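You operate a simulated robot arm through the tools that you are given. There is no shell and no other tool. Be economical: measure what you need, move in short steps, check, and stop when the job is done.

You run a simulated robot arm. Do the job below in one go: nothing can be reset, and whatever is moved stays where it is left.

## Task
Clip the bag of garlic shut and stand it in the grey crate.
Fine: clip dial on the colour of the strip in the holder, rocker to FREE, one pull of the red lever, rocker back to LOCK.

The check looks at the end state, three seconds after you hand in, the way a careful person would. Anything else that was tipped, shoved, dropped, spilled or broken makes it a failure.

## Robot
A 7-joint arm with a two-finger parallel gripper, fixed in place. Base frame: the origin is at the foot of the arm, x ahead of it, y to its left, z up. Readings come in m, rad, newtons and seconds.
Its first joint turns from -1.152 to 1.152 rad. Payload 2.5 kg.
Tool frame: the origin (TCP) lies between the finger pads and is the grasp point; the fingertips stand 0.023 m ahead of it; z points along the fingers, y is the line along which they close. Largest opening 0.094 m; finger width 0.038, thickness 0.01; the body of the gripper, 0.054 by 0.096 m, starts 0.039 m behind the TCP.
Orientation is that of the tool frame in the base frame, as a unit quaternion [x, y, z, w]. With the fingers straight down and closing along the base's y, the tool's x points along the base's -x, its y along +y and its z along -z.

## Interface
- The arm moves only by the tool servo_tool. Its argument "moves" is a list of rows, each a list of 7 numbers: the shift along the base's x, y, z in cm, then the turn, a rotation vector about the base's x, y, z in rad, then the closure, from 0 (fully open) to 1 (shut). In form: [[dx, dy, dz, ax, ay, az, grip], ...]. A call has 1 to 12 rows; each row is the pose to reach, as a shift and turn from the pose commanded when the call began. Each row takes 0.2 s and may step no farther than 0.05 m and 0.15 rad from the row before; otherwise, or with a gripper value out of range, the whole call is refused. Where a pose cannot be reached the arm comes as near as it can. A force on the tool above 40 N (or 10 N above the force at the start of the call, whichever is more), or a blocked arm, ends the call early, and 0.2 s more pass. Each finger travels about 0.108 m/s and halts on what it meets, pressing with about 38 N; the grip force reading is that of the motor and also rises with nothing between the fingers. The clock runs only during rows and for 0.2 s after the last one: add rows that repeat a pose to give the fingers time. The reply holds the time, the measured pose of the TCP, the force on the tool along the base axes, the opening and the grip force, in the units named above and with some noise.
- Cameras (640 x 400 px; columns grow to the right, rows downward): "scene" is fixed at [0.1191, -0.408, 0.5403]; the picture's right is [0.82, -0.57, 0.00], its down [-0.35, -0.49, -0.80] and it looks along [0.46, 0.65, -0.60] (base axes); focal length 239 px, centre (320, 200). "wrist" rides on the gripper at [-0.039, 0, -0.044] in the tool frame; the picture's right is [0.00, -1.00, 0.00], its down [0.97, 0.00, -0.24] and it looks along [0.24, 0.00, 0.97] (tool axes); focal length 218 px, centre (320, 200). There is no depth. A picture from a camera that has moved, and an enlarged one, comes with that camera's place and axes in the base frame and with its lens.
- grab_frame(camera): a new picture of that camera. No time passes.
- enlarge(camera, box): a new picture of the part [left, top, right, bottom] of that camera's present view, enlarged. No time passes.
- sign_off(): hands the job in; it is judged then, once.

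Work in short steps. Places have to be worked out from the pictures, the camera data and where the tool is seen: move nearer, look again, correct. Check each grasp and each placing, and mend what went wrong. You have 120 turns and 76 pictures in all, those below and enlarged ones among them. Open the gripper and draw the arm clear of the work before you hand the job in, unless the task says otherwise; then end with one line.

The tools are called after ">>>" as name(argument=value, ...) on one line, values as JSON. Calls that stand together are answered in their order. servo_tool: Moves the arm, as the interface text tells. Its arguments: {"type":"object","properties":{"moves":{"type":"array","items":{"type":"array","items":{"type":"number"}}}},"required":["moves"]} The other tools are called the same way: grab_frame (camera) takes a picture; enlarge (camera, box) takes an enlarged picture of a part of a camera's view; sign_off () hands the job in.

At the start:

```text
t: 0.0
position: [0.2817, 0.1732, 0.4085]
tcp_rot: [0.0, 1.0, 0.001, 0.0]
wrist_force: [-0.8, 0.5, 0.7]
finger_gap: 0.0939
gripper_force: 0.0
```

scene: 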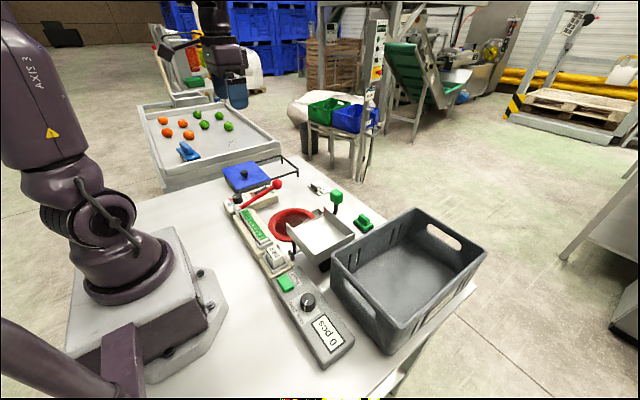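
wrist: 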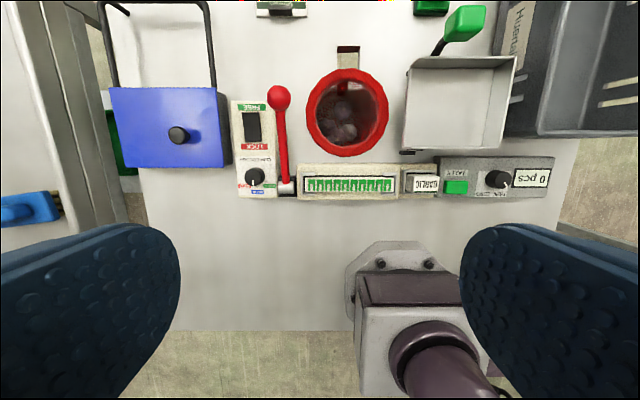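

The wrist view shows a panel with rocker, dial, lever, red ring with bag, and a display; I enlarge to read the labels.

>>> enlarge(camera="wrist", box=[220, 60, 420, 210])

>>> enlarge(camera="wrist", box=[390, 0, 640, 210])

>>> enlarge(camera="scene", box=[210, 150, 390, 270])

```text
2.67 times, centred on (320, 135) of wrist
camera zoom: at [0.3207, 0.1726, 0.4541], right [0.0, -1.0, 0.0], down [-0.97, 0.0, 0.24], along [-0.24, 0.0, -0.97], focal length 582 px, centre (320, 373)
```

zoom: 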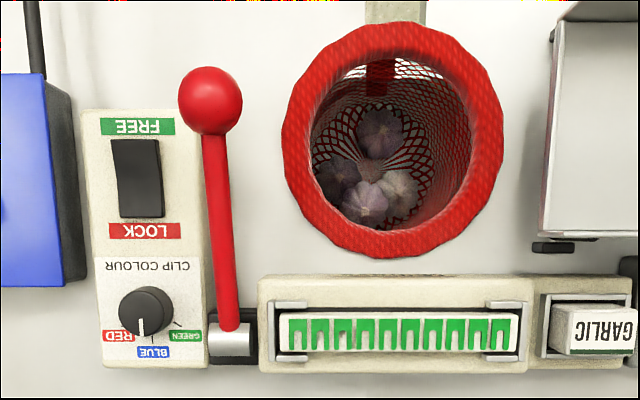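

```text
1.90 times, centred on (515, 105) of wrist
camera zoom: at [0.3207, 0.1726, 0.4541], right [0.0, -1.0, 0.0], down [-0.97, 0.0, 0.24], along [-0.24, 0.0, -0.97], focal length 416 px, centre (-51, 381)
```

zoom: 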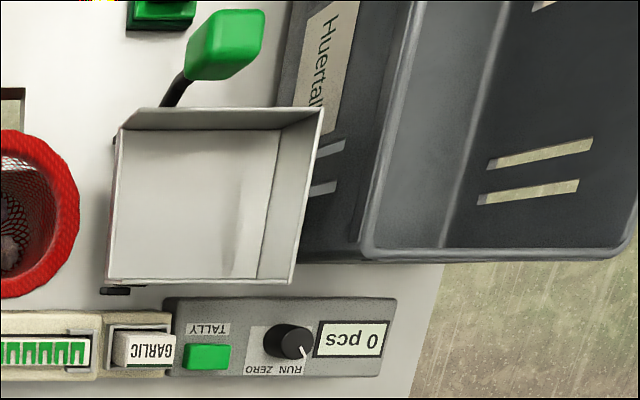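

```text
3.33 times, centred on (300, 210) of scene
camera zoom: at [0.1191, -0.408, 0.5403], right [0.82, -0.57, 0.0], down [-0.35, -0.49, -0.8], along [0.46, 0.65, -0.6], focal length 796 px, centre (387, 167)
```

zoom: 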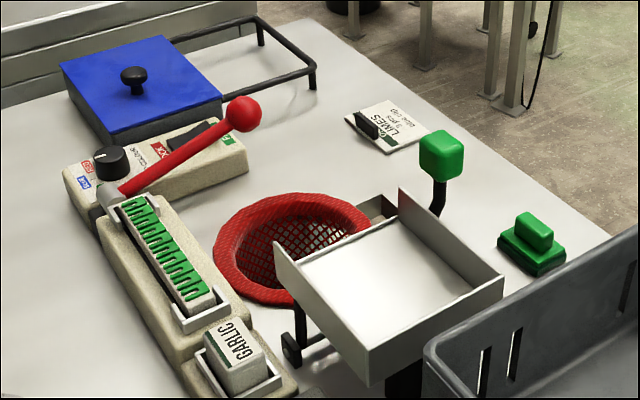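

The panel is at FREE/LOCK rocker, dial, and lever; triangulating both views puts these things near z≈0, not -0.19, so I verify by moving nearer to get a second view over the ring.

>>> servo_tool(moves=[[2, -2, -4, 0, 0, 0, 0], [4, -4, -6, 0, 0, 0, 0], [6, -5, -8, 0, 0, 0, 0], [8, -6, -10, 0, 0, 0, 0]])

>>> grab_frame(camera="wrist")

>>> grab_frame(camera="scene")

```text
t: 1.0
position: [0.3604, 0.1112, 0.3073]
tcp_rot: [0.0, 1.0, 0.0, -0.001]
wrist_force: [0.0, -0.1, -0.6]
finger_gap: 0.094
gripper_force: 0.1
```

```text
70 pictures are left
camera wrist: at [0.3991, 0.1111, 0.3529], right [0.0, -1.0, 0.0], down [-0.97, 0.0, 0.24], along [-0.24, 0.0, -0.97], focal length 218 px, centre (320, 200)
```

wrist: 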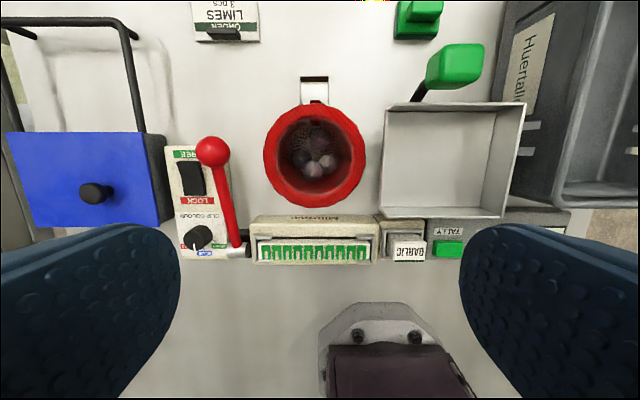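

```text
69 pictures are left
```

scene: 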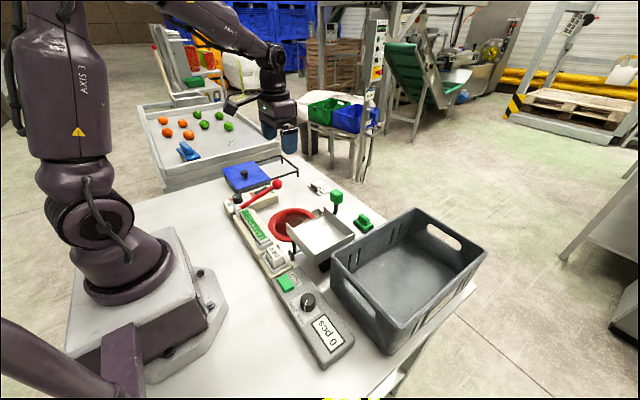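

Triangulated: table z≈0, strip holder at z≈0.06, ring at about (0.38,0.118,0.035). I look closely at the bag, the slot, and the tray.

>>> enlarge(camera="wrist", box=[240, 60, 400, 270])

>>> enlarge(camera="scene", box=[255, 180, 385, 275])

>>> enlarge(camera="wrist", box=[150, 120, 270, 270])

```text
1.90 times, centred on (320, 165) of wrist
camera zoom: at [0.3991, 0.1111, 0.3529], right [0.0, -1.0, 0.0], down [-0.97, 0.0, 0.24], along [-0.24, 0.0, -0.97], focal length 416 px, centre (320, 267)
```

zoom: 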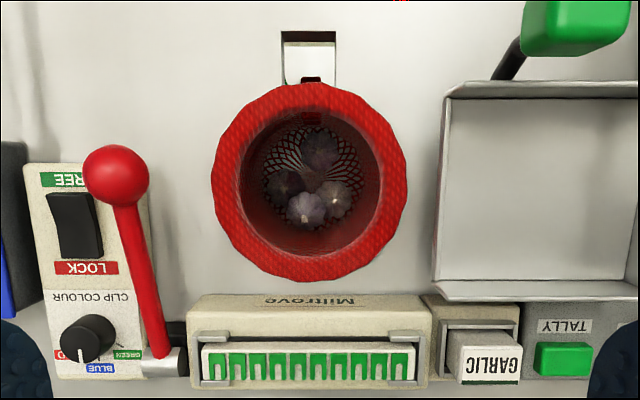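

```text
4.21 times, centred on (320, 228) of scene
camera zoom: at [0.1191, -0.408, 0.5403], right [0.82, -0.57, 0.0], down [-0.35, -0.49, -0.8], along [0.46, 0.65, -0.6], focal length 1006 px, centre (320, 84)
```

zoom: 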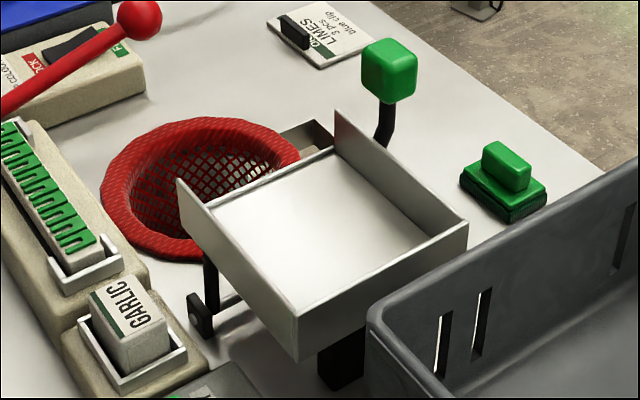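

```text
2.67 times, centred on (210, 195) of wrist
camera zoom: at [0.3991, 0.1111, 0.3529], right [0.0, -1.0, 0.0], down [-0.97, 0.0, 0.24], along [-0.24, 0.0, -0.97], focal length 582 px, centre (613, 213)
```

zoom: 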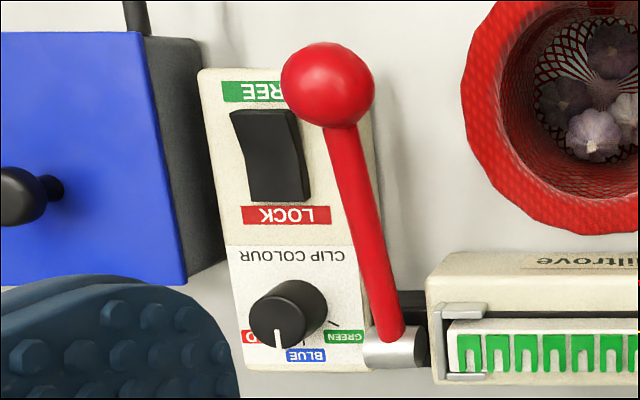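

The bag hangs in a hole with its neck at a clip slot; the pointer of the dial seems to stand on BLUE, the strip is green. I move above the dial for a closer look.

>>> servo_tool(moves=[[-2, 4, -1, 0, 0, 0, 0.3], [-4, 8, -2, 0, 0, 0.12, 0.3], [-6, 12, -4, 0, 0, 0.25, 0.45], [-8, 16, -7, 0, 0, 0.38, 0.45], [-9.5, 18.4, -11, 0, 0, 0.5, 0.45], [-9.5, 18.4, -13, 0, 0, 0.6, 0.45]])

>>> grab_frame(camera="wrist")

>>> enlarge(camera="scene", box=[210, 130, 320, 220])

```text
refused: row 4 steps farther than a row can; nothing moved
```

```text
65 pictures are left
camera wrist: at [0.3991, 0.1111, 0.3529], right [0.0, -1.0, 0.0], down [-0.97, 0.0, 0.24], along [-0.24, 0.0, -0.97], focal length 218 px, centre (320, 200)
```

wrist: 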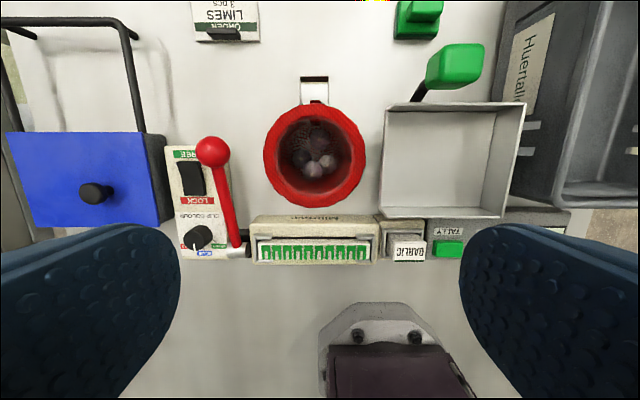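

```text
4.44 times, centred on (265, 175) of scene
camera zoom: at [0.1191, -0.408, 0.5403], right [0.82, -0.57, 0.0], down [-0.35, -0.49, -0.8], along [0.46, 0.65, -0.6], focal length 1062 px, centre (564, 311)
```

zoom: 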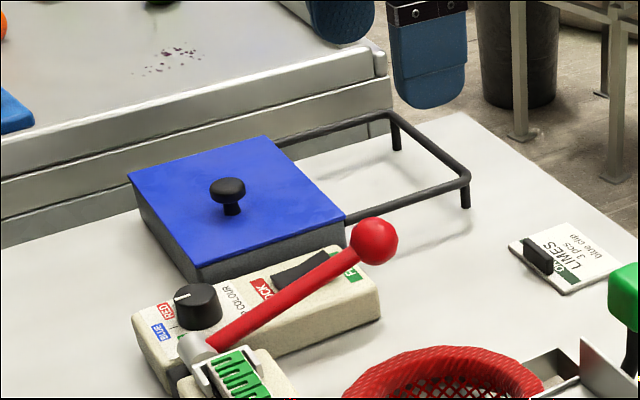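

The move was refused for step size only; I repeat it with smaller steps.

>>> servo_tool(moves=[[-2, 4, 0, 0, 0, 0, 0.3], [-4, 8, -1, 0, 0, 0.12, 0.3], [-6, 12, -2, 0, 0, 0.25, 0.45], [-8, 16, -3, 0, 0, 0.38, 0.45], [-9.5, 18.4, -6, 0, 0, 0.5, 0.45], [-9.5, 18.4, -10, 0, 0, 0.6, 0.45], [-9.5, 18.4, -13, 0, 0, 0.6, 0.45]])

>>> grab_frame(camera="wrist")

```text
t: 2.6
position: [0.2681, 0.2979, 0.1782]
tcp_rot: [-0.297, 0.955, 0.0, 0.001]
wrist_force: [-0.2, -0.7, 0.3]
finger_gap: 0.0515
gripper_force: 0.0
```

```text
63 pictures are left
camera wrist: at [0.3001, 0.3186, 0.2224], right [0.57, -0.82, 0.0], down [-0.8, -0.55, 0.24], along [-0.2, -0.14, -0.97], focal length 218 px, centre (320, 200)
```

wrist: 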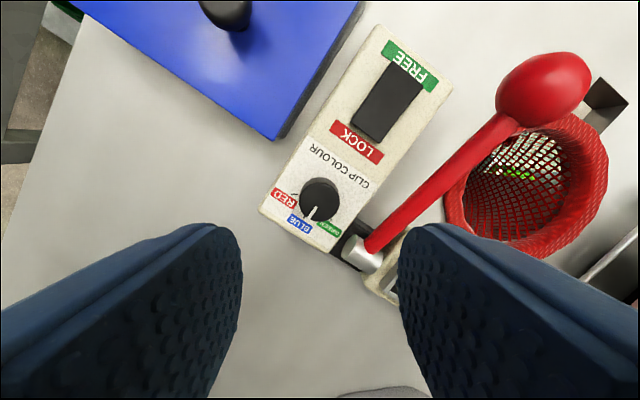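

>>> enlarge(camera="wrist", box=[250, 140, 410, 260])

```text
3.33 times, centred on (330, 200) of wrist
camera zoom: at [0.3001, 0.3186, 0.2224], right [0.57, -0.82, 0.0], down [-0.8, -0.55, 0.24], along [-0.2, -0.14, -0.97], focal length 728 px, centre (287, 200)
```

zoom: 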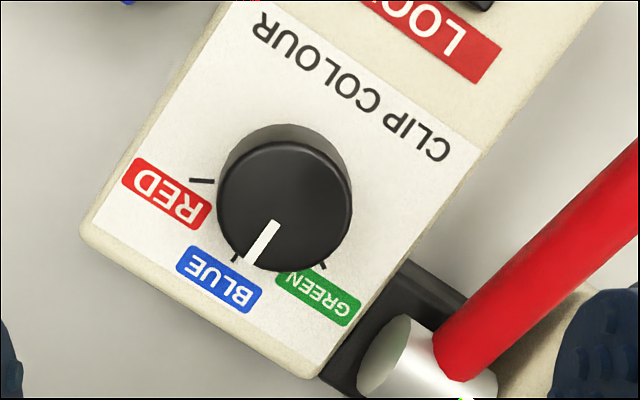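

Knob centre ≈(0.2615, 0.2915), diameter 34 mm, pointer on BLUE, GREEN is ~61° counter-clockwise from above. I yaw to 1.0 rad and descend to just above the knob.

>>> servo_tool(moves=[[-0.3, -0.3, -3, 0, 0, 0.14, 0.4], [-0.66, -0.64, -6, 0, 0, 0.28, 0.4], [-0.66, -0.64, -9, 0, 0, 0.4, 0.4], [-0.66, -0.64, -10.5, 0, 0, 0.4, 0.4], [-0.66, -0.64, -10.5, 0, 0, 0.4, 0.4]])

>>> grab_frame(camera="wrist")

>>> enlarge(camera="scene", box=[200, 140, 300, 220])

```text
t: 3.8
position: [0.2601, 0.2907, 0.0747]
tcp_rot: [-0.48, 0.877, 0.0, -0.001]
wrist_force: [0.2, 0.0, 0.4]
finger_gap: 0.0564
gripper_force: 0.1
```

```text
61 pictures are left
camera wrist: at [0.2814, 0.3231, 0.1189], right [0.84, -0.54, 0.0], down [-0.52, -0.82, 0.24], along [-0.13, -0.2, -0.97], focal length 218 px, centre (320, 200)
```

wrist: 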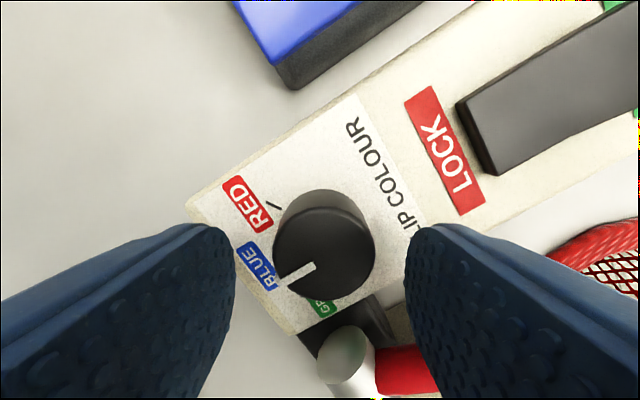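

```text
5.00 times, centred on (250, 180) of scene
camera zoom: at [0.1191, -0.408, 0.5403], right [0.82, -0.57, 0.0], down [-0.35, -0.49, -0.8], along [0.46, 0.65, -0.6], focal length 1194 px, centre (670, 300)
```

zoom: 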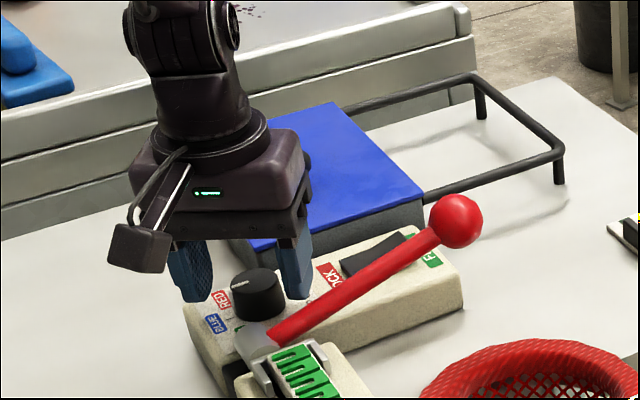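

Revised: knob top z≈0.058, centre (0.266,0.295), panel ≈0.04. I shift slightly, lower 7 mm, and close on the knob.

>>> servo_tool(moves=[[0.55, 0.4, 0, 0, 0, 0, 0.4], [0.55, 0.4, -0.7, 0, 0, 0, 0.4], [0.55, 0.4, -0.7, 0, 0, 0, 0.7], [0.55, 0.4, -0.7, 0, 0, 0, 0.8], [0.55, 0.4, -0.7, 0, 0, 0, 0.8]])

>>> grab_frame(camera="wrist")

```text
t: 5.0
position: [0.2642, 0.2953, 0.0663]
tcp_rot: [-0.48, 0.877, 0.0, 0.0]
wrist_force: [-9.4, 8.8, -1.7]
finger_gap: 0.0324
gripper_force: 45.6
```

```text
59 pictures are left
camera wrist: at [0.2857, 0.3275, 0.1117], right [0.84, -0.54, 0.0], down [-0.52, -0.82, 0.24], along [-0.13, -0.2, -0.97], focal length 218 px, centre (320, 200)
```

wrist: 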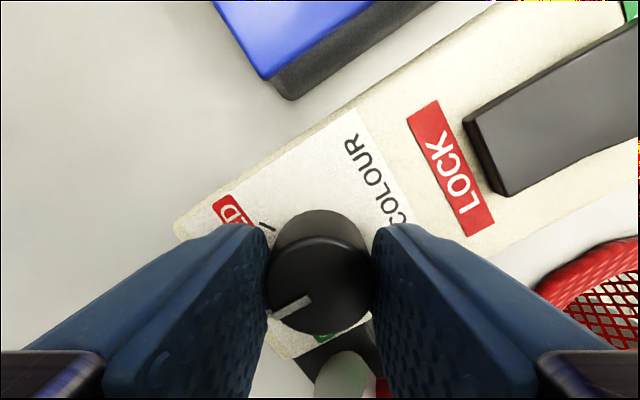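

Knob held (gap 32 mm). I turn +1.06 rad in small steps, easing 1 mm toward the side force.

>>> servo_tool(moves=[[-0.1, 0.07, 0, 0, 0, 0.13, 0.8], [-0.1, 0.07, 0, 0, 0, 0.26, 0.8], [-0.1, 0.07, 0, 0, 0, 0.39, 0.8], [-0.1, 0.07, 0, 0, 0, 0.52, 0.8], [-0.1, 0.07, 0, 0, 0, 0.65, 0.8], [-0.1, 0.07, 0, 0, 0, 0.78, 0.8], [-0.1, 0.07, 0, 0, 0, 0.92, 0.8], [-0.1, 0.07, 0, 0, 0, 1.06, 0.8], [-0.1, 0.07, 0, 0, 0, 1.06, 0.8]])

>>> grab_frame(camera="wrist")

```text
t: 7.0
position: [0.2663, 0.2948, 0.0679]
tcp_rot: [0.858, -0.513, 0.0, 0.0]
wrist_force: [-2.7, 7.6, -9.6]
finger_gap: 0.0323
gripper_force: 44.7
```

```text
58 pictures are left
camera wrist: at [0.2462, 0.3291, 0.1118], right [0.88, 0.47, 0.0], down [0.46, -0.86, 0.24], along [0.11, -0.21, -0.97], focal length 218 px, centre (320, 200)
```

wrist: 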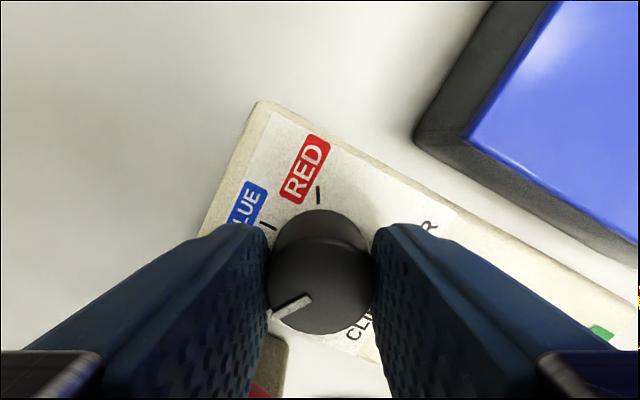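

The knob turned with the fingers. I open, rise straight up, and yaw back for a check of the pointer.

>>> servo_tool(moves=[[0, 0, 0, 0, 0, 0, 0.4], [0, 0, 0, 0, 0, 0, 0.4], [0, 0, 3, 0, 0, 0, 0.4], [0, 0, 7, 0, 0, -0.14, 0.4], [0, 0, 11, 0, 0, -0.28, 0.4], [0, 0, 11, 0, 0, -0.42, 0.4], [0, 0, 11, 0, 0, -0.56, 0.4], [0, 0, 11, 0, 0, -0.7, 0.4]])

>>> grab_frame(camera="wrist")

>>> enlarge(camera="wrist", box=[240, 140, 400, 260])

```text
t: 8.8
position: [0.2657, 0.2952, 0.1782]
tcp_rot: [-0.627, 0.779, 0.0, 0.0]
wrist_force: [0.4, -0.7, -0.7]
finger_gap: 0.0563
gripper_force: 0.1
```

```text
57 pictures are left
camera wrist: at [0.2742, 0.3328, 0.222], right [0.98, -0.21, 0.0], down [-0.21, -0.95, 0.24], along [-0.05, -0.23, -0.97], focal length 218 px, centre (320, 200)
```

wrist: 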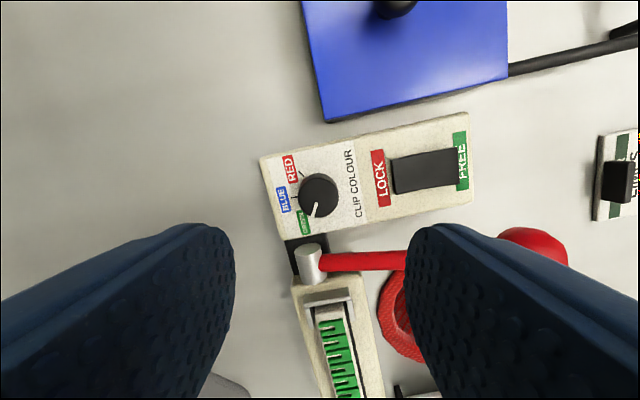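

```text
3.33 times, centred on (320, 200) of wrist
camera zoom: at [0.2742, 0.3328, 0.222], right [0.98, -0.21, 0.0], down [-0.21, -0.95, 0.24], along [-0.05, -0.23, -0.97], focal length 728 px, centre (320, 200)
```

zoom: 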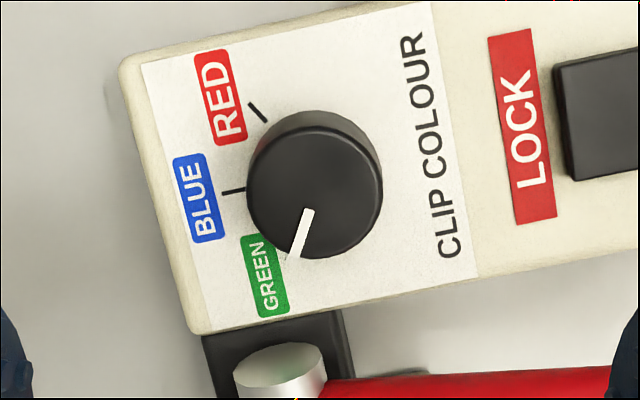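

The pointer now stands on GREEN. Next the rocker: I enlarge its view to see which end is down and where it is.

>>> enlarge(camera="wrist", box=[360, 100, 500, 220])

>>> enlarge(camera="scene", box=[230, 160, 300, 220])

```text
3.33 times, centred on (430, 160) of wrist
camera zoom: at [0.2742, 0.3328, 0.222], right [0.98, -0.21, 0.0], down [-0.21, -0.95, 0.24], along [-0.05, -0.23, -0.97], focal length 728 px, centre (-47, 333)
```

zoom: 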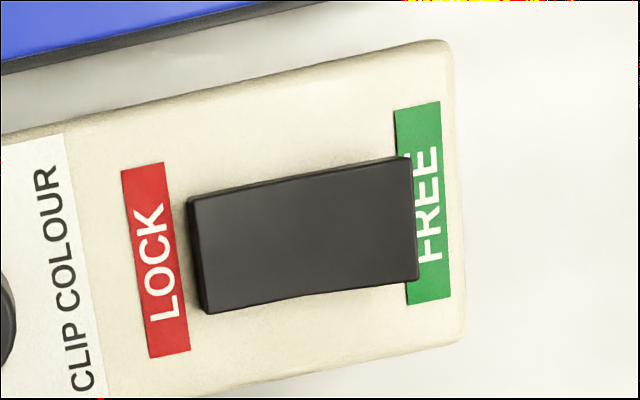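

```text
6.67 times, centred on (265, 190) of scene
camera zoom: at [0.1191, -0.408, 0.5403], right [0.82, -0.57, 0.0], down [-0.35, -0.49, -0.8], along [0.46, 0.65, -0.6], focal length 1592 px, centre (687, 267)
```

zoom: 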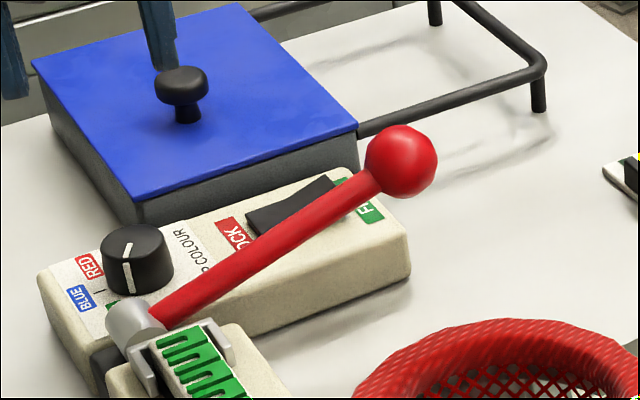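

LOCK end is down, FREE end (x≈0.365, y≈0.296, top ≈0.055) is up. I close the fingers, turn to close along x, and come down over the FREE end.

>>> servo_tool(moves=[[3.2, 0, 0, 0, 0, 0.1, 1], [6.4, 0, 0, 0, 0, 0.18, 1], [9.7, 0.05, 0, 0, 0, 0.18, 1], [9.7, 0.05, -4, 0, 0, 0.18, 1], [9.7, 0.05, -7.8, 0, 0, 0.18, 1], [9.7, 0.05, -7.8, 0, 0, 0.18, 1]])

>>> grab_frame(camera="wrist")

>>> enlarge(camera="scene", box=[230, 140, 320, 220])

```text
t: 10.2
position: [0.3626, 0.2946, 0.0996]
tcp_rot: [-0.696, 0.718, 0.0, 0.0]
wrist_force: [0.2, 0.0, 0.4]
finger_gap: 0.0
gripper_force: 38.1
```

```text
53 pictures are left
camera wrist: at [0.3641, 0.3346, 0.1431], right [1.0, -0.03, 0.0], down [-0.03, -0.97, 0.24], along [-0.01, -0.24, -0.97], focal length 218 px, centre (320, 200)
```

wrist: 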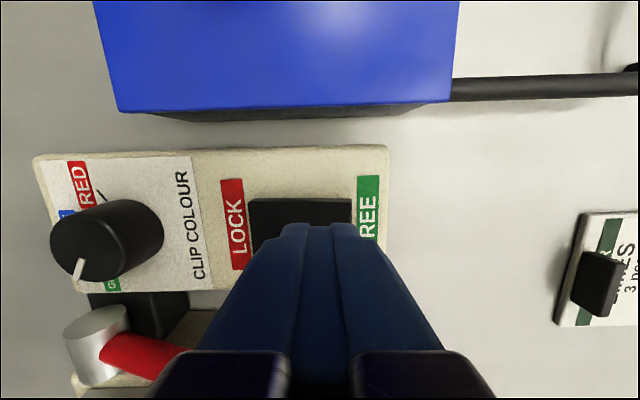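

```text
5.00 times, centred on (275, 180) of scene
camera zoom: at [0.1191, -0.408, 0.5403], right [0.82, -0.57, 0.0], down [-0.35, -0.49, -0.8], along [0.46, 0.65, -0.6], focal length 1194 px, centre (545, 300)
```

zoom: 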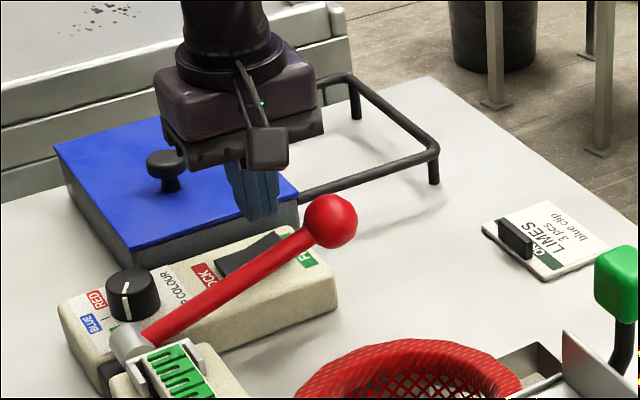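

The rocker spans x 0.331–0.378, y≈0.30; I shift 6 mm forward, 4 mm left and press down gently.

>>> servo_tool(moves=[[0.6, 0.4, -1, 0, 0, 0, 1], [0.6, 0.4, -2, 0, 0, 0, 1], [0.6, 0.4, -2.5, 0, 0, 0, 1], [0.6, 0.4, -2.9, 0, 0, 0, 1], [0.6, 0.4, -3.2, 0, 0, 0, 1], [0.6, 0.4, -3.4, 0, 0, 0, 1]])

```text
t: 11.8
position: [0.3691, 0.2998, 0.0695]
tcp_rot: [-0.697, 0.718, 0.0, 0.0]
wrist_force: [-1.6, -1.7, 5.4]
finger_gap: 0.0
gripper_force: 38.6
stopped in row 6: the force on the tool passed its limit (the readings are from after the stop); the commanded pose is now the measured one
```

It met a firm stop at tip z≈0.046. I rise and look whether the rocker has tipped.

>>> servo_tool(moves=[[0, 0, 3, 0, 0, 0, 1], [0, 0, 7, 0, 0, 0, 1], [-3, 0, 10, 0, 0, 0, 1]])

>>> enlarge(camera="wrist", box=[240, 120, 480, 270])

>>> enlarge(camera="scene", box=[230, 160, 300, 220])

```text
t: 12.6
position: [0.3354, 0.2995, 0.1669]
tcp_rot: [-0.696, 0.718, 0.0, 0.0]
wrist_force: [0.4, -0.8, 0.1]
finger_gap: 0.0
gripper_force: 38.0
```

```text
2.67 times, centred on (360, 195) of wrist
camera zoom: at [0.3371, 0.3381, 0.2117], right [1.0, -0.03, 0.0], down [-0.03, -0.97, 0.24], along [-0.01, -0.24, -0.97], focal length 582 px, centre (213, 213)
```

zoom: 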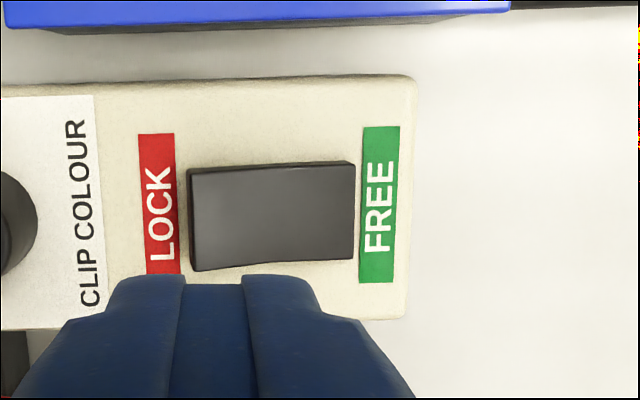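

```text
6.67 times, centred on (265, 190) of scene
camera zoom: at [0.1191, -0.408, 0.5403], right [0.82, -0.57, 0.0], down [-0.35, -0.49, -0.8], along [0.46, 0.65, -0.6], focal length 1592 px, centre (687, 267)
```

zoom: 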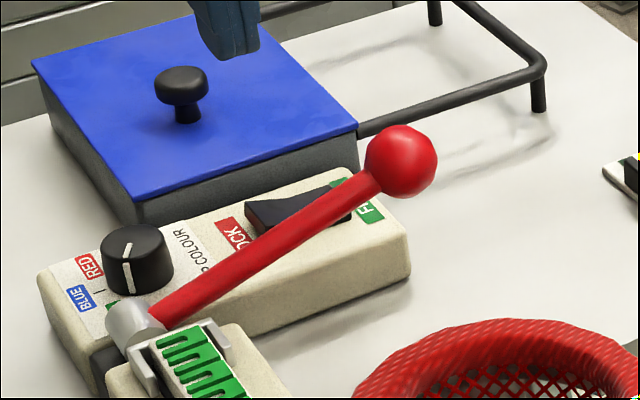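

The rocker is on FREE (LOCK end raised). Now the lever: ball ≈(0.391,0.235,0.098), hub ≈(0.25,0.24,0.05). I move over the ball with the fingers closing along y, open.

>>> servo_tool(moves=[[0.5, -0.5, 1, 0, 0, -0.14, 0.6], [1, -1, 1, 0, 0, -0.28, 0.35], [1.6, -2, 1, 0, 0, -0.42, 0.25], [2.2, -3, 1, 0, 0, -0.56, 0.25], [3, -4, 1, 0, 0, -0.7, 0.25], [4, -5, 1, 0, 0, -0.84, 0.25], [5, -6, 1, 0, 0, -0.98, 0.25], [5.6, -6.45, 1, 0, 0, -1.12, 0.25], [5.6, -6.45, 1, 0, 0, -1.26, 0.25], [5.6, -6.45, 1, 0, 0, -1.4, 0.25], [5.6, -6.45, 0.5, 0, 0, -1.54, 0.25]])

>>> grab_frame(camera="wrist")

```text
t: 15.0
position: [0.3951, 0.2363, 0.1733]
tcp_rot: [0.002, 1.0, -0.001, 0.0]
wrist_force: [0.4, 0.4, -0.3]
finger_gap: 0.0705
gripper_force: 0.1
```

```text
49 pictures are left
camera wrist: at [0.4327, 0.2354, 0.2167], right [0.0, -1.0, 0.0], down [-0.97, 0.0, 0.24], along [-0.24, 0.0, -0.97], focal length 218 px, centre (320, 200)
```

wrist: 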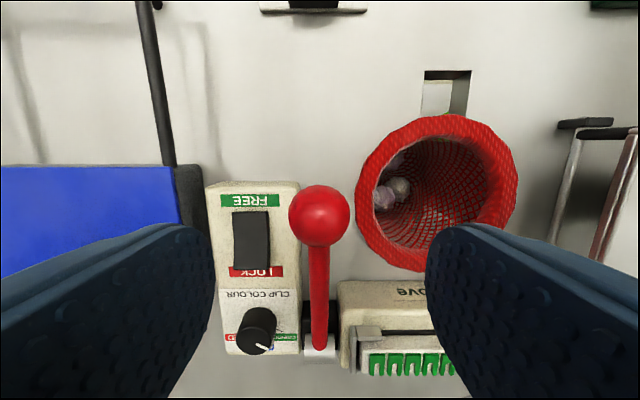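

Ball lies at ≈(0.392, 0.236, 0.095), centred between the fingers. I descend and close on it.

>>> servo_tool(moves=[[-0.2, 0, -3.5, 0, 0, 0, 0.3], [-0.3, 0, -6, 0, 0, 0, 0.3], [-0.3, 0, -7.6, 0, 0, 0, 0.3], [-0.3, 0, -7.6, 0, 0, 0, 0.6], [-0.3, 0, -7.6, 0, 0, 0, 0.75], [-0.3, 0, -7.6, 0, 0, 0, 0.75]])

>>> grab_frame(camera="wrist")

```text
t: 16.4
position: [0.3931, 0.2375, 0.0961]
tcp_rot: [-0.001, 1.0, -0.001, -0.001]
wrist_force: [0.7, 7.8, -6.1]
finger_gap: 0.0374
gripper_force: 44.7
```

```text
48 pictures are left
camera wrist: at [0.4296, 0.2358, 0.1401], right [0.0, -1.0, 0.0], down [-0.97, 0.0, 0.24], along [-0.24, 0.0, -0.97], focal length 218 px, centre (320, 200)
```

wrist: 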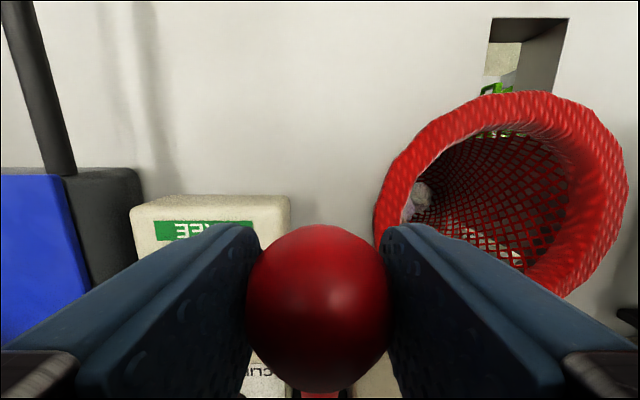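

Ball held at its full 37 mm diameter. I start the pull along the arc about the hub (up and toward the robot) and watch the force.

>>> servo_tool(moves=[[-0.3, 0.1, 0.75, 0, 0, 0, 0.75], [-0.59, 0.1, 1.5, 0, 0, 0, 0.75], [-0.95, 0.1, 2.2, 0, 0, 0, 0.75], [-1.3, 0.1, 2.9, 0, 0, 0, 0.75]])

>>> enlarge(camera="scene", box=[220, 130, 360, 260])

```text
t: 16.7
position: [0.3911, 0.2364, 0.0962]
tcp_rot: [-0.001, 1.0, -0.001, 0.001]
wrist_force: [8.1, 3.3, -8.3]
finger_gap: 0.0375
gripper_force: 45.0
stopped in row 1: the force on the tool passed its limit (the readings are from after the stop); the commanded pose is now the measured one
```

```text
3.08 times, centred on (290, 195) of scene
camera zoom: at [0.1192, -0.408, 0.5403], right [0.82, -0.57, 0.0], down [-0.35, -0.49, -0.8], along [0.46, 0.65, -0.6], focal length 735 px, centre (412, 215)
```

zoom: 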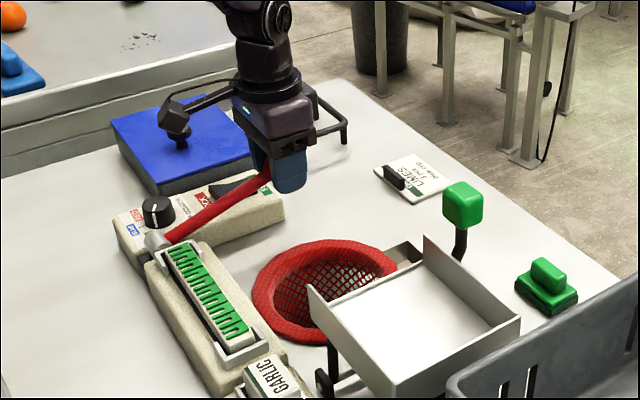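

Upward is blocked rigidly. I test gently whether the lever moves downward instead.

>>> servo_tool(moves=[[0.05, 0, -0.2, 0, 0, 0, 0.75], [0.1, 0, -0.4, 0, 0, 0, 0.75], [0.15, 0, -0.6, 0, 0, 0, 0.75]])

```text
t: 17.5
position: [0.3918, 0.2372, 0.0914]
tcp_rot: [0.0, 1.0, 0.001, 0.001]
wrist_force: [-0.7, -2.1, 9.9]
finger_gap: 0.0374
gripper_force: 45.2
```

It went down ~5 mm at about 10 N; I check whether the ball came along or slipped.

>>> grab_frame(camera="wrist")

>>> enlarge(camera="scene", box=[230, 150, 320, 220])

```text
46 pictures are left
camera wrist: at [0.4305, 0.2358, 0.1355], right [0.0, -1.0, 0.0], down [-0.97, 0.0, 0.24], along [-0.24, 0.0, -0.97], focal length 218 px, centre (320, 200)
```

wrist: 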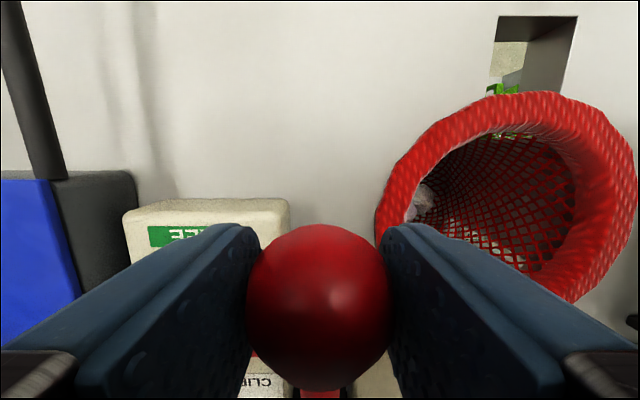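

```text
5.71 times, centred on (275, 185) of scene
camera zoom: at [0.1191, -0.408, 0.5403], right [0.82, -0.57, 0.0], down [-0.35, -0.49, -0.8], along [0.46, 0.65, -0.6], focal length 1365 px, centre (577, 286)
```

zoom: 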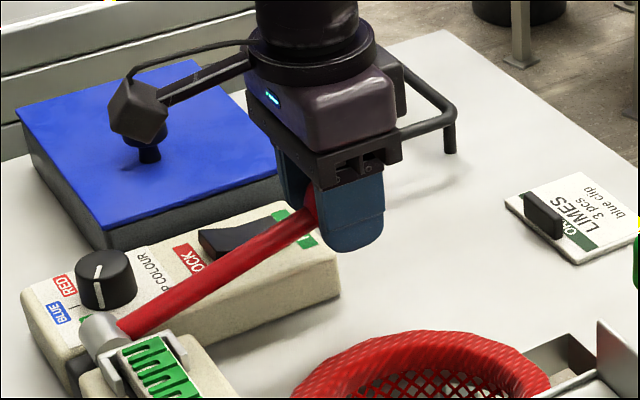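

The ball moves with the fingers against a spring: it is a pull-down lever. I continue down to where the fingertips still clear the panel.

>>> servo_tool(moves=[[0.13, 0, -0.4, 0, 0, 0, 0.75], [0.24, 0, -0.8, 0, 0, 0, 0.75], [0.34, 0, -1.2, 0, 0, 0, 0.75], [0.42, 0, -1.6, 0, 0, 0, 0.75], [0.49, 0, -2.0, 0, 0, 0, 0.75]])

>>> grab_frame(camera="wrist")

>>> enlarge(camera="scene", box=[230, 150, 350, 250])

```text
t: 18.7
position: [0.3968, 0.2367, 0.0704]
tcp_rot: [0.0, 1.0, -0.001, -0.001]
wrist_force: [-9.1, -5.5, 10.1]
finger_gap: 0.0376
gripper_force: 45.1
```

```text
44 pictures are left
camera wrist: at [0.4347, 0.2359, 0.1147], right [0.0, -1.0, 0.0], down [-0.97, 0.0, 0.24], along [-0.24, 0.0, -0.97], focal length 218 px, centre (320, 200)
```

wrist: 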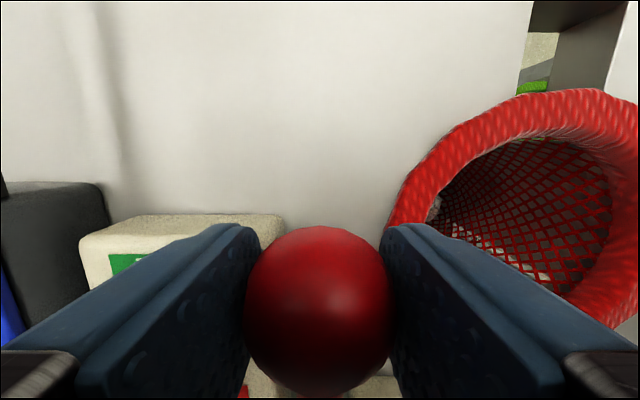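

```text
4.00 times, centred on (290, 200) of scene
camera zoom: at [0.1191, -0.408, 0.5403], right [0.82, -0.57, 0.0], down [-0.35, -0.49, -0.8], along [0.46, 0.65, -0.6], focal length 955 px, centre (440, 200)
```

zoom: 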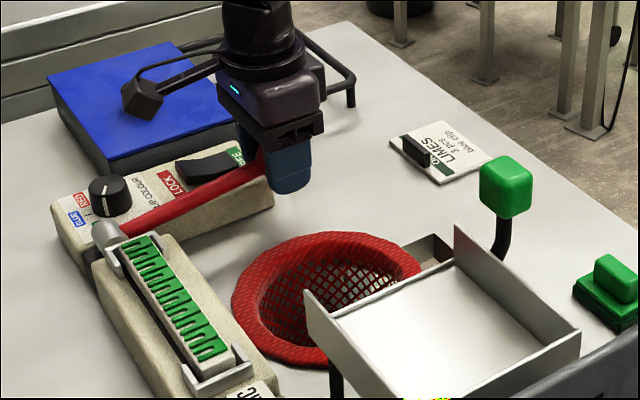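

Still moving freely; about 6 mm more before the left fingertip could touch the panel. I lower slightly more to feel for the end stop.

>>> servo_tool(moves=[[-0.05, -0.05, -0.3, 0, 0, 0, 0.75], [0.0, -0.05, -0.55, 0, 0, 0, 0.75]])

>>> enlarge(camera="scene", box=[260, 190, 340, 250])

```text
t: 19.3
position: [0.3957, 0.2363, 0.0663]
tcp_rot: [0.001, 1.0, 0.0, 0.001]
wrist_force: [-6.6, -2.5, 10.9]
finger_gap: 0.037
gripper_force: 45.2
```

```text
6.67 times, centred on (300, 220) of scene
camera zoom: at [0.1191, -0.408, 0.5403], right [0.82, -0.57, 0.0], down [-0.35, -0.49, -0.8], along [0.46, 0.65, -0.6], focal length 1592 px, centre (453, 67)
```

zoom: 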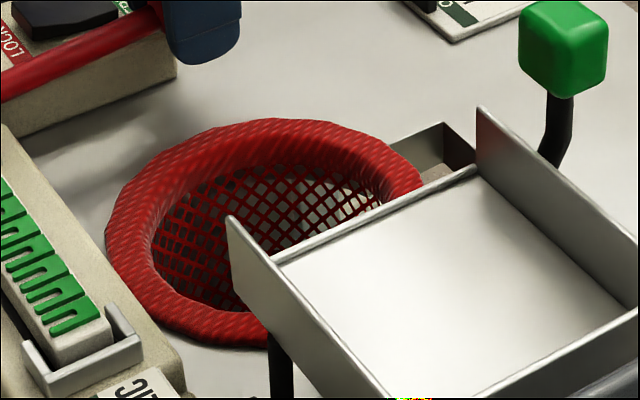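

No stop yet and the fingers near the panel; I guide the lever back up to rest, release, and will press it from above with closed fingertips instead.

>>> servo_tool(moves=[[-0.05, 0, 0.8, 0, 0, 0, 0.75], [-0.15, 0, 1.6, 0, 0, 0, 0.75], [-0.3, 0, 2.3, 0, 0, 0, 0.75], [-0.4, 0, 2.8, 0, 0, 0, 0.75], [-0.4, 0, 2.8, 0, 0, 0, 0.4], [-0.4, 0, 2.8, 0, 0, 0, 0.4], [-0.4, 0, 6, 0, 0, 0, 0.4], [-0.4, 0, 8, 0, 0, 0, 0.4], [-0.4, 0, 8, 0, 0, 0, 1], [-0.4, 0, 8, 0, 0, 0, 1], [-0.4, 0, 8, 0, 0, 0, 1]])

>>> grab_frame(camera="wrist")

```text
t: 21.7
position: [0.3933, 0.2357, 0.1456]
tcp_rot: [-0.001, 1.0, 0.001, 0.002]
wrist_force: [-0.2, -0.3, -0.2]
finger_gap: 0.0
gripper_force: 37.6
```

```text
41 pictures are left
camera wrist: at [0.4323, 0.2351, 0.19], right [0.0, -1.0, 0.0], down [-0.97, 0.0, 0.24], along [-0.24, 0.0, -0.97], focal length 218 px, centre (320, 200)
```

wrist: 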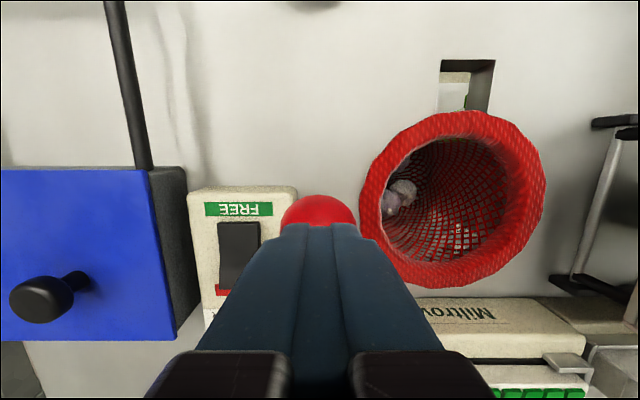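

Tips are centred over the ball. I press it down along its arc in small steps until it stops.

>>> servo_tool(moves=[[-0.1, 0, -0.8, 0, 0, 0, 1], [-0.05, 0, -1.6, 0, 0, 0, 1], [0.1, 0, -2.4, 0, 0, 0, 1], [0.25, 0, -3.2, 0, 0, 0, 1], [0.38, 0, -4.0, 0, 0, 0, 1], [0.48, 0, -4.6, 0, 0, 0, 1], [0.52, 0, -5.1, 0, 0, 0, 1], [0.56, 0, -5.5, 0, 0, 0, 1], [0.58, 0, -5.9, 0, 0, 0, 1], [0.6, 0, -6.3, 0, 0, 0, 1]])

>>> enlarge(camera="scene", box=[230, 150, 350, 250])

```text
t: 23.8
position: [0.3991, 0.2357, 0.0903]
tcp_rot: [0.0, 1.0, 0.0, 0.001]
wrist_force: [-5.5, -3.5, 11.9]
finger_gap: 0.0
gripper_force: 38.0
stopped in row 10: the force on the tool passed its limit (the readings are from after the stop); the commanded pose is now the measured one
```

```text
4.00 times, centred on (290, 200) of scene
camera zoom: at [0.1191, -0.4081, 0.5403], right [0.82, -0.57, 0.0], down [-0.35, -0.49, -0.8], along [0.46, 0.65, -0.6], focal length 955 px, centre (440, 200)
```

zoom: 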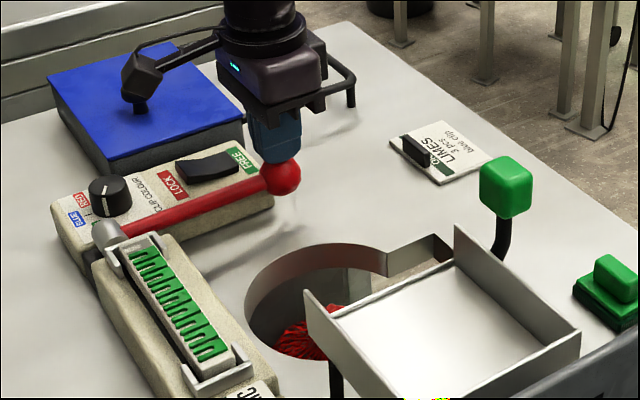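

It tripped: the stop came at ball z≈0.05 and the bag top is now gathered in the hole. I let the lever rise with the fingers and look.

>>> servo_tool(moves=[[-0.1, 0, 1, 0, 0, 0, 1], [-0.2, 0, 2, 0, 0, 0, 1], [-0.4, 0, 3, 0, 0, 0, 1], [-0.6, 0, 4, 0, 0, 0, 1], [-0.6, 0, 5.5, 0, 0, 0, 1], [-0.6, 0, 9, 0, 0, 0, 1], [-0.6, -2, 11, 0, 0, 0, 1]])

>>> grab_frame(camera="wrist")

>>> enlarge(camera="scene", box=[220, 160, 360, 260])

```text
t: 25.4
position: [0.392, 0.2152, 0.1978]
tcp_rot: [-0.001, 1.0, 0.0, 0.002]
wrist_force: [-0.3, -1.0, -0.7]
finger_gap: 0.0
gripper_force: 37.8
```

```text
39 pictures are left
camera wrist: at [0.4302, 0.2151, 0.2425], right [0.0, -1.0, 0.0], down [-0.97, 0.0, 0.24], along [-0.24, 0.0, -0.97], focal length 218 px, centre (320, 200)
```

wrist: 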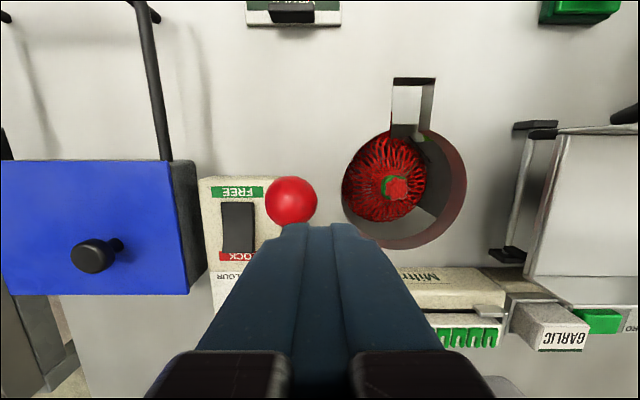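

```text
4.00 times, centred on (290, 210) of scene
camera zoom: at [0.1191, -0.408, 0.5403], right [0.82, -0.57, 0.0], down [-0.35, -0.49, -0.8], along [0.46, 0.65, -0.6], focal length 955 px, centre (440, 160)
```

zoom: 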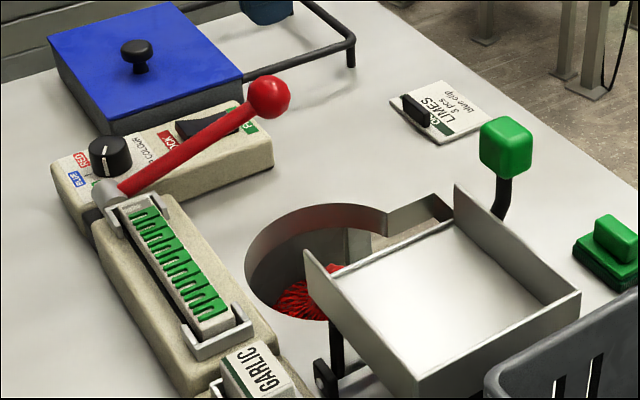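

A green clip sits on the gathered neck and the lever is back up. Now I return to the rocker, turned as before, above its LOCK end.

>>> servo_tool(moves=[[-1, 1.5, 0, 0, 0, 0.14, 1], [-2, 3, 0, 0, 0, 0.28, 1], [-3, 4.5, 0, 0, 0, 0.42, 1], [-4, 6, 0, 0, 0, 0.56, 1], [-5, 7.5, 0, 0, 0, 0.7, 1], [-5.3, 8.45, 0, 0, 0, 0.84, 1], [-5.3, 8.45, 0, 0, 0, 0.98, 1], [-5.3, 8.45, 0, 0, 0, 1.12, 1], [-5.3, 8.45, -2, 0, 0, 1.26, 1], [-5.3, 8.45, -5, 0, 0, 1.4, 1], [-5.3, 8.45, -9, 0, 0, 1.54, 1]])

>>> enlarge(camera="wrist", box=[200, 120, 440, 270])

```text
t: 27.8
position: [0.3402, 0.2994, 0.1096]
tcp_rot: [-0.697, 0.717, 0.0, 0.002]
wrist_force: [0.1, 0.0, -0.6]
finger_gap: 0.0
gripper_force: 38.0
```

```text
2.67 times, centred on (320, 195) of wrist
camera zoom: at [0.3417, 0.3387, 0.1546], right [1.0, -0.03, 0.0], down [-0.03, -0.97, 0.24], along [-0.01, -0.24, -0.97], focal length 582 px, centre (320, 213)
```

zoom: 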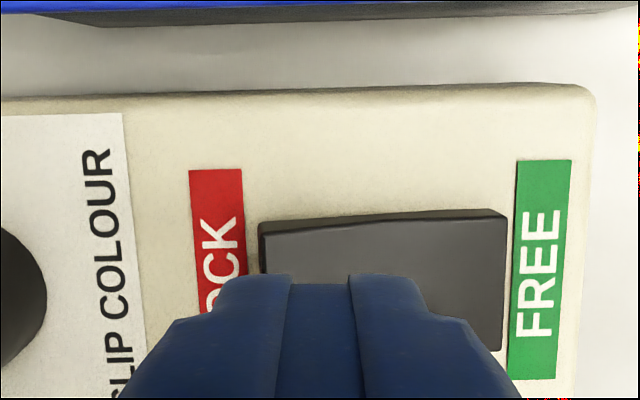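

LOCK end edge is at x≈0.331; I press at 0.338 straight down with the force guard.

>>> servo_tool(moves=[[-0.2, 0, -1, 0, 0, 0, 1], [-0.2, 0, -2, 0, 0, 0, 1], [-0.2, 0, -2.8, 0, 0, 0, 1], [-0.2, 0, -3.3, 0, 0, 0, 1], [-0.2, 0, -3.7, 0, 0, 0, 1], [-0.2, 0, -4.0, 0, 0, 0, 1], [-0.2, 0, -4.3, 0, 0, 0, 1]])

>>> servo_tool(moves=[[0, 0, 3, 0, 0, 0, 1], [0, 0, 7, 0, 0, 0, 1], [0, 0, 11, 0, 0, 0, 1]])

>>> grab_frame(camera="wrist")

>>> enlarge(camera="scene", box=[230, 160, 300, 220])

```text
t: 29.4
position: [0.3383, 0.2991, 0.0669]
tcp_rot: [-0.697, 0.717, 0.001, 0.001]
wrist_force: [-5.3, -5.0, 13.6]
finger_gap: 0.0001
gripper_force: 38.1
```

```text
t: 30.2
position: [0.3383, 0.2988, 0.1767]
tcp_rot: [-0.697, 0.717, 0.0, 0.0]
wrist_force: [-0.4, 0.3, -0.3]
finger_gap: 0.0
gripper_force: 37.7
```

```text
36 pictures are left
camera wrist: at [0.3378, 0.3383, 0.2211], right [1.0, -0.03, 0.0], down [-0.03, -0.97, 0.24], along [-0.01, -0.24, -0.97], focal length 218 px, centre (320, 200)
```

wrist: 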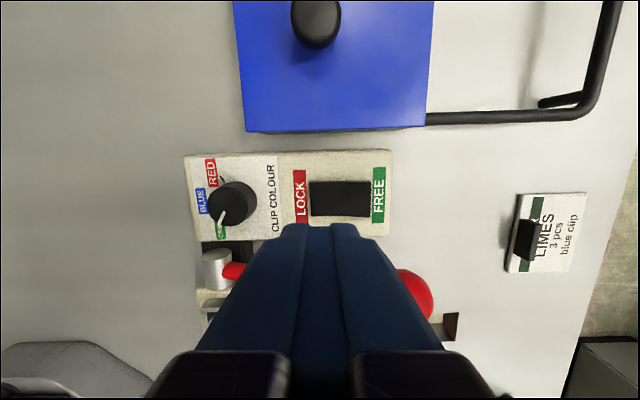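

```text
6.67 times, centred on (265, 190) of scene
camera zoom: at [0.1191, -0.408, 0.5403], right [0.82, -0.57, 0.0], down [-0.35, -0.49, -0.8], along [0.46, 0.65, -0.6], focal length 1592 px, centre (687, 267)
```

zoom: 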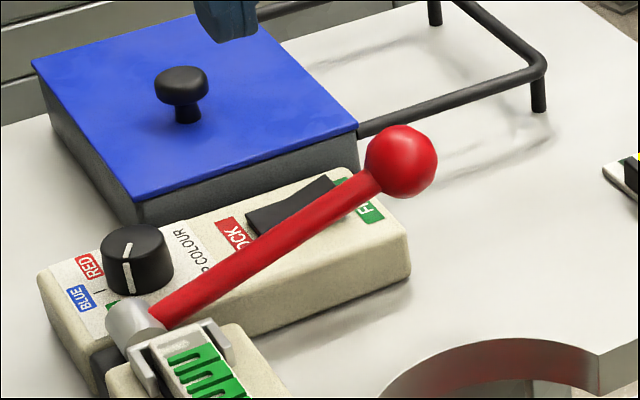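

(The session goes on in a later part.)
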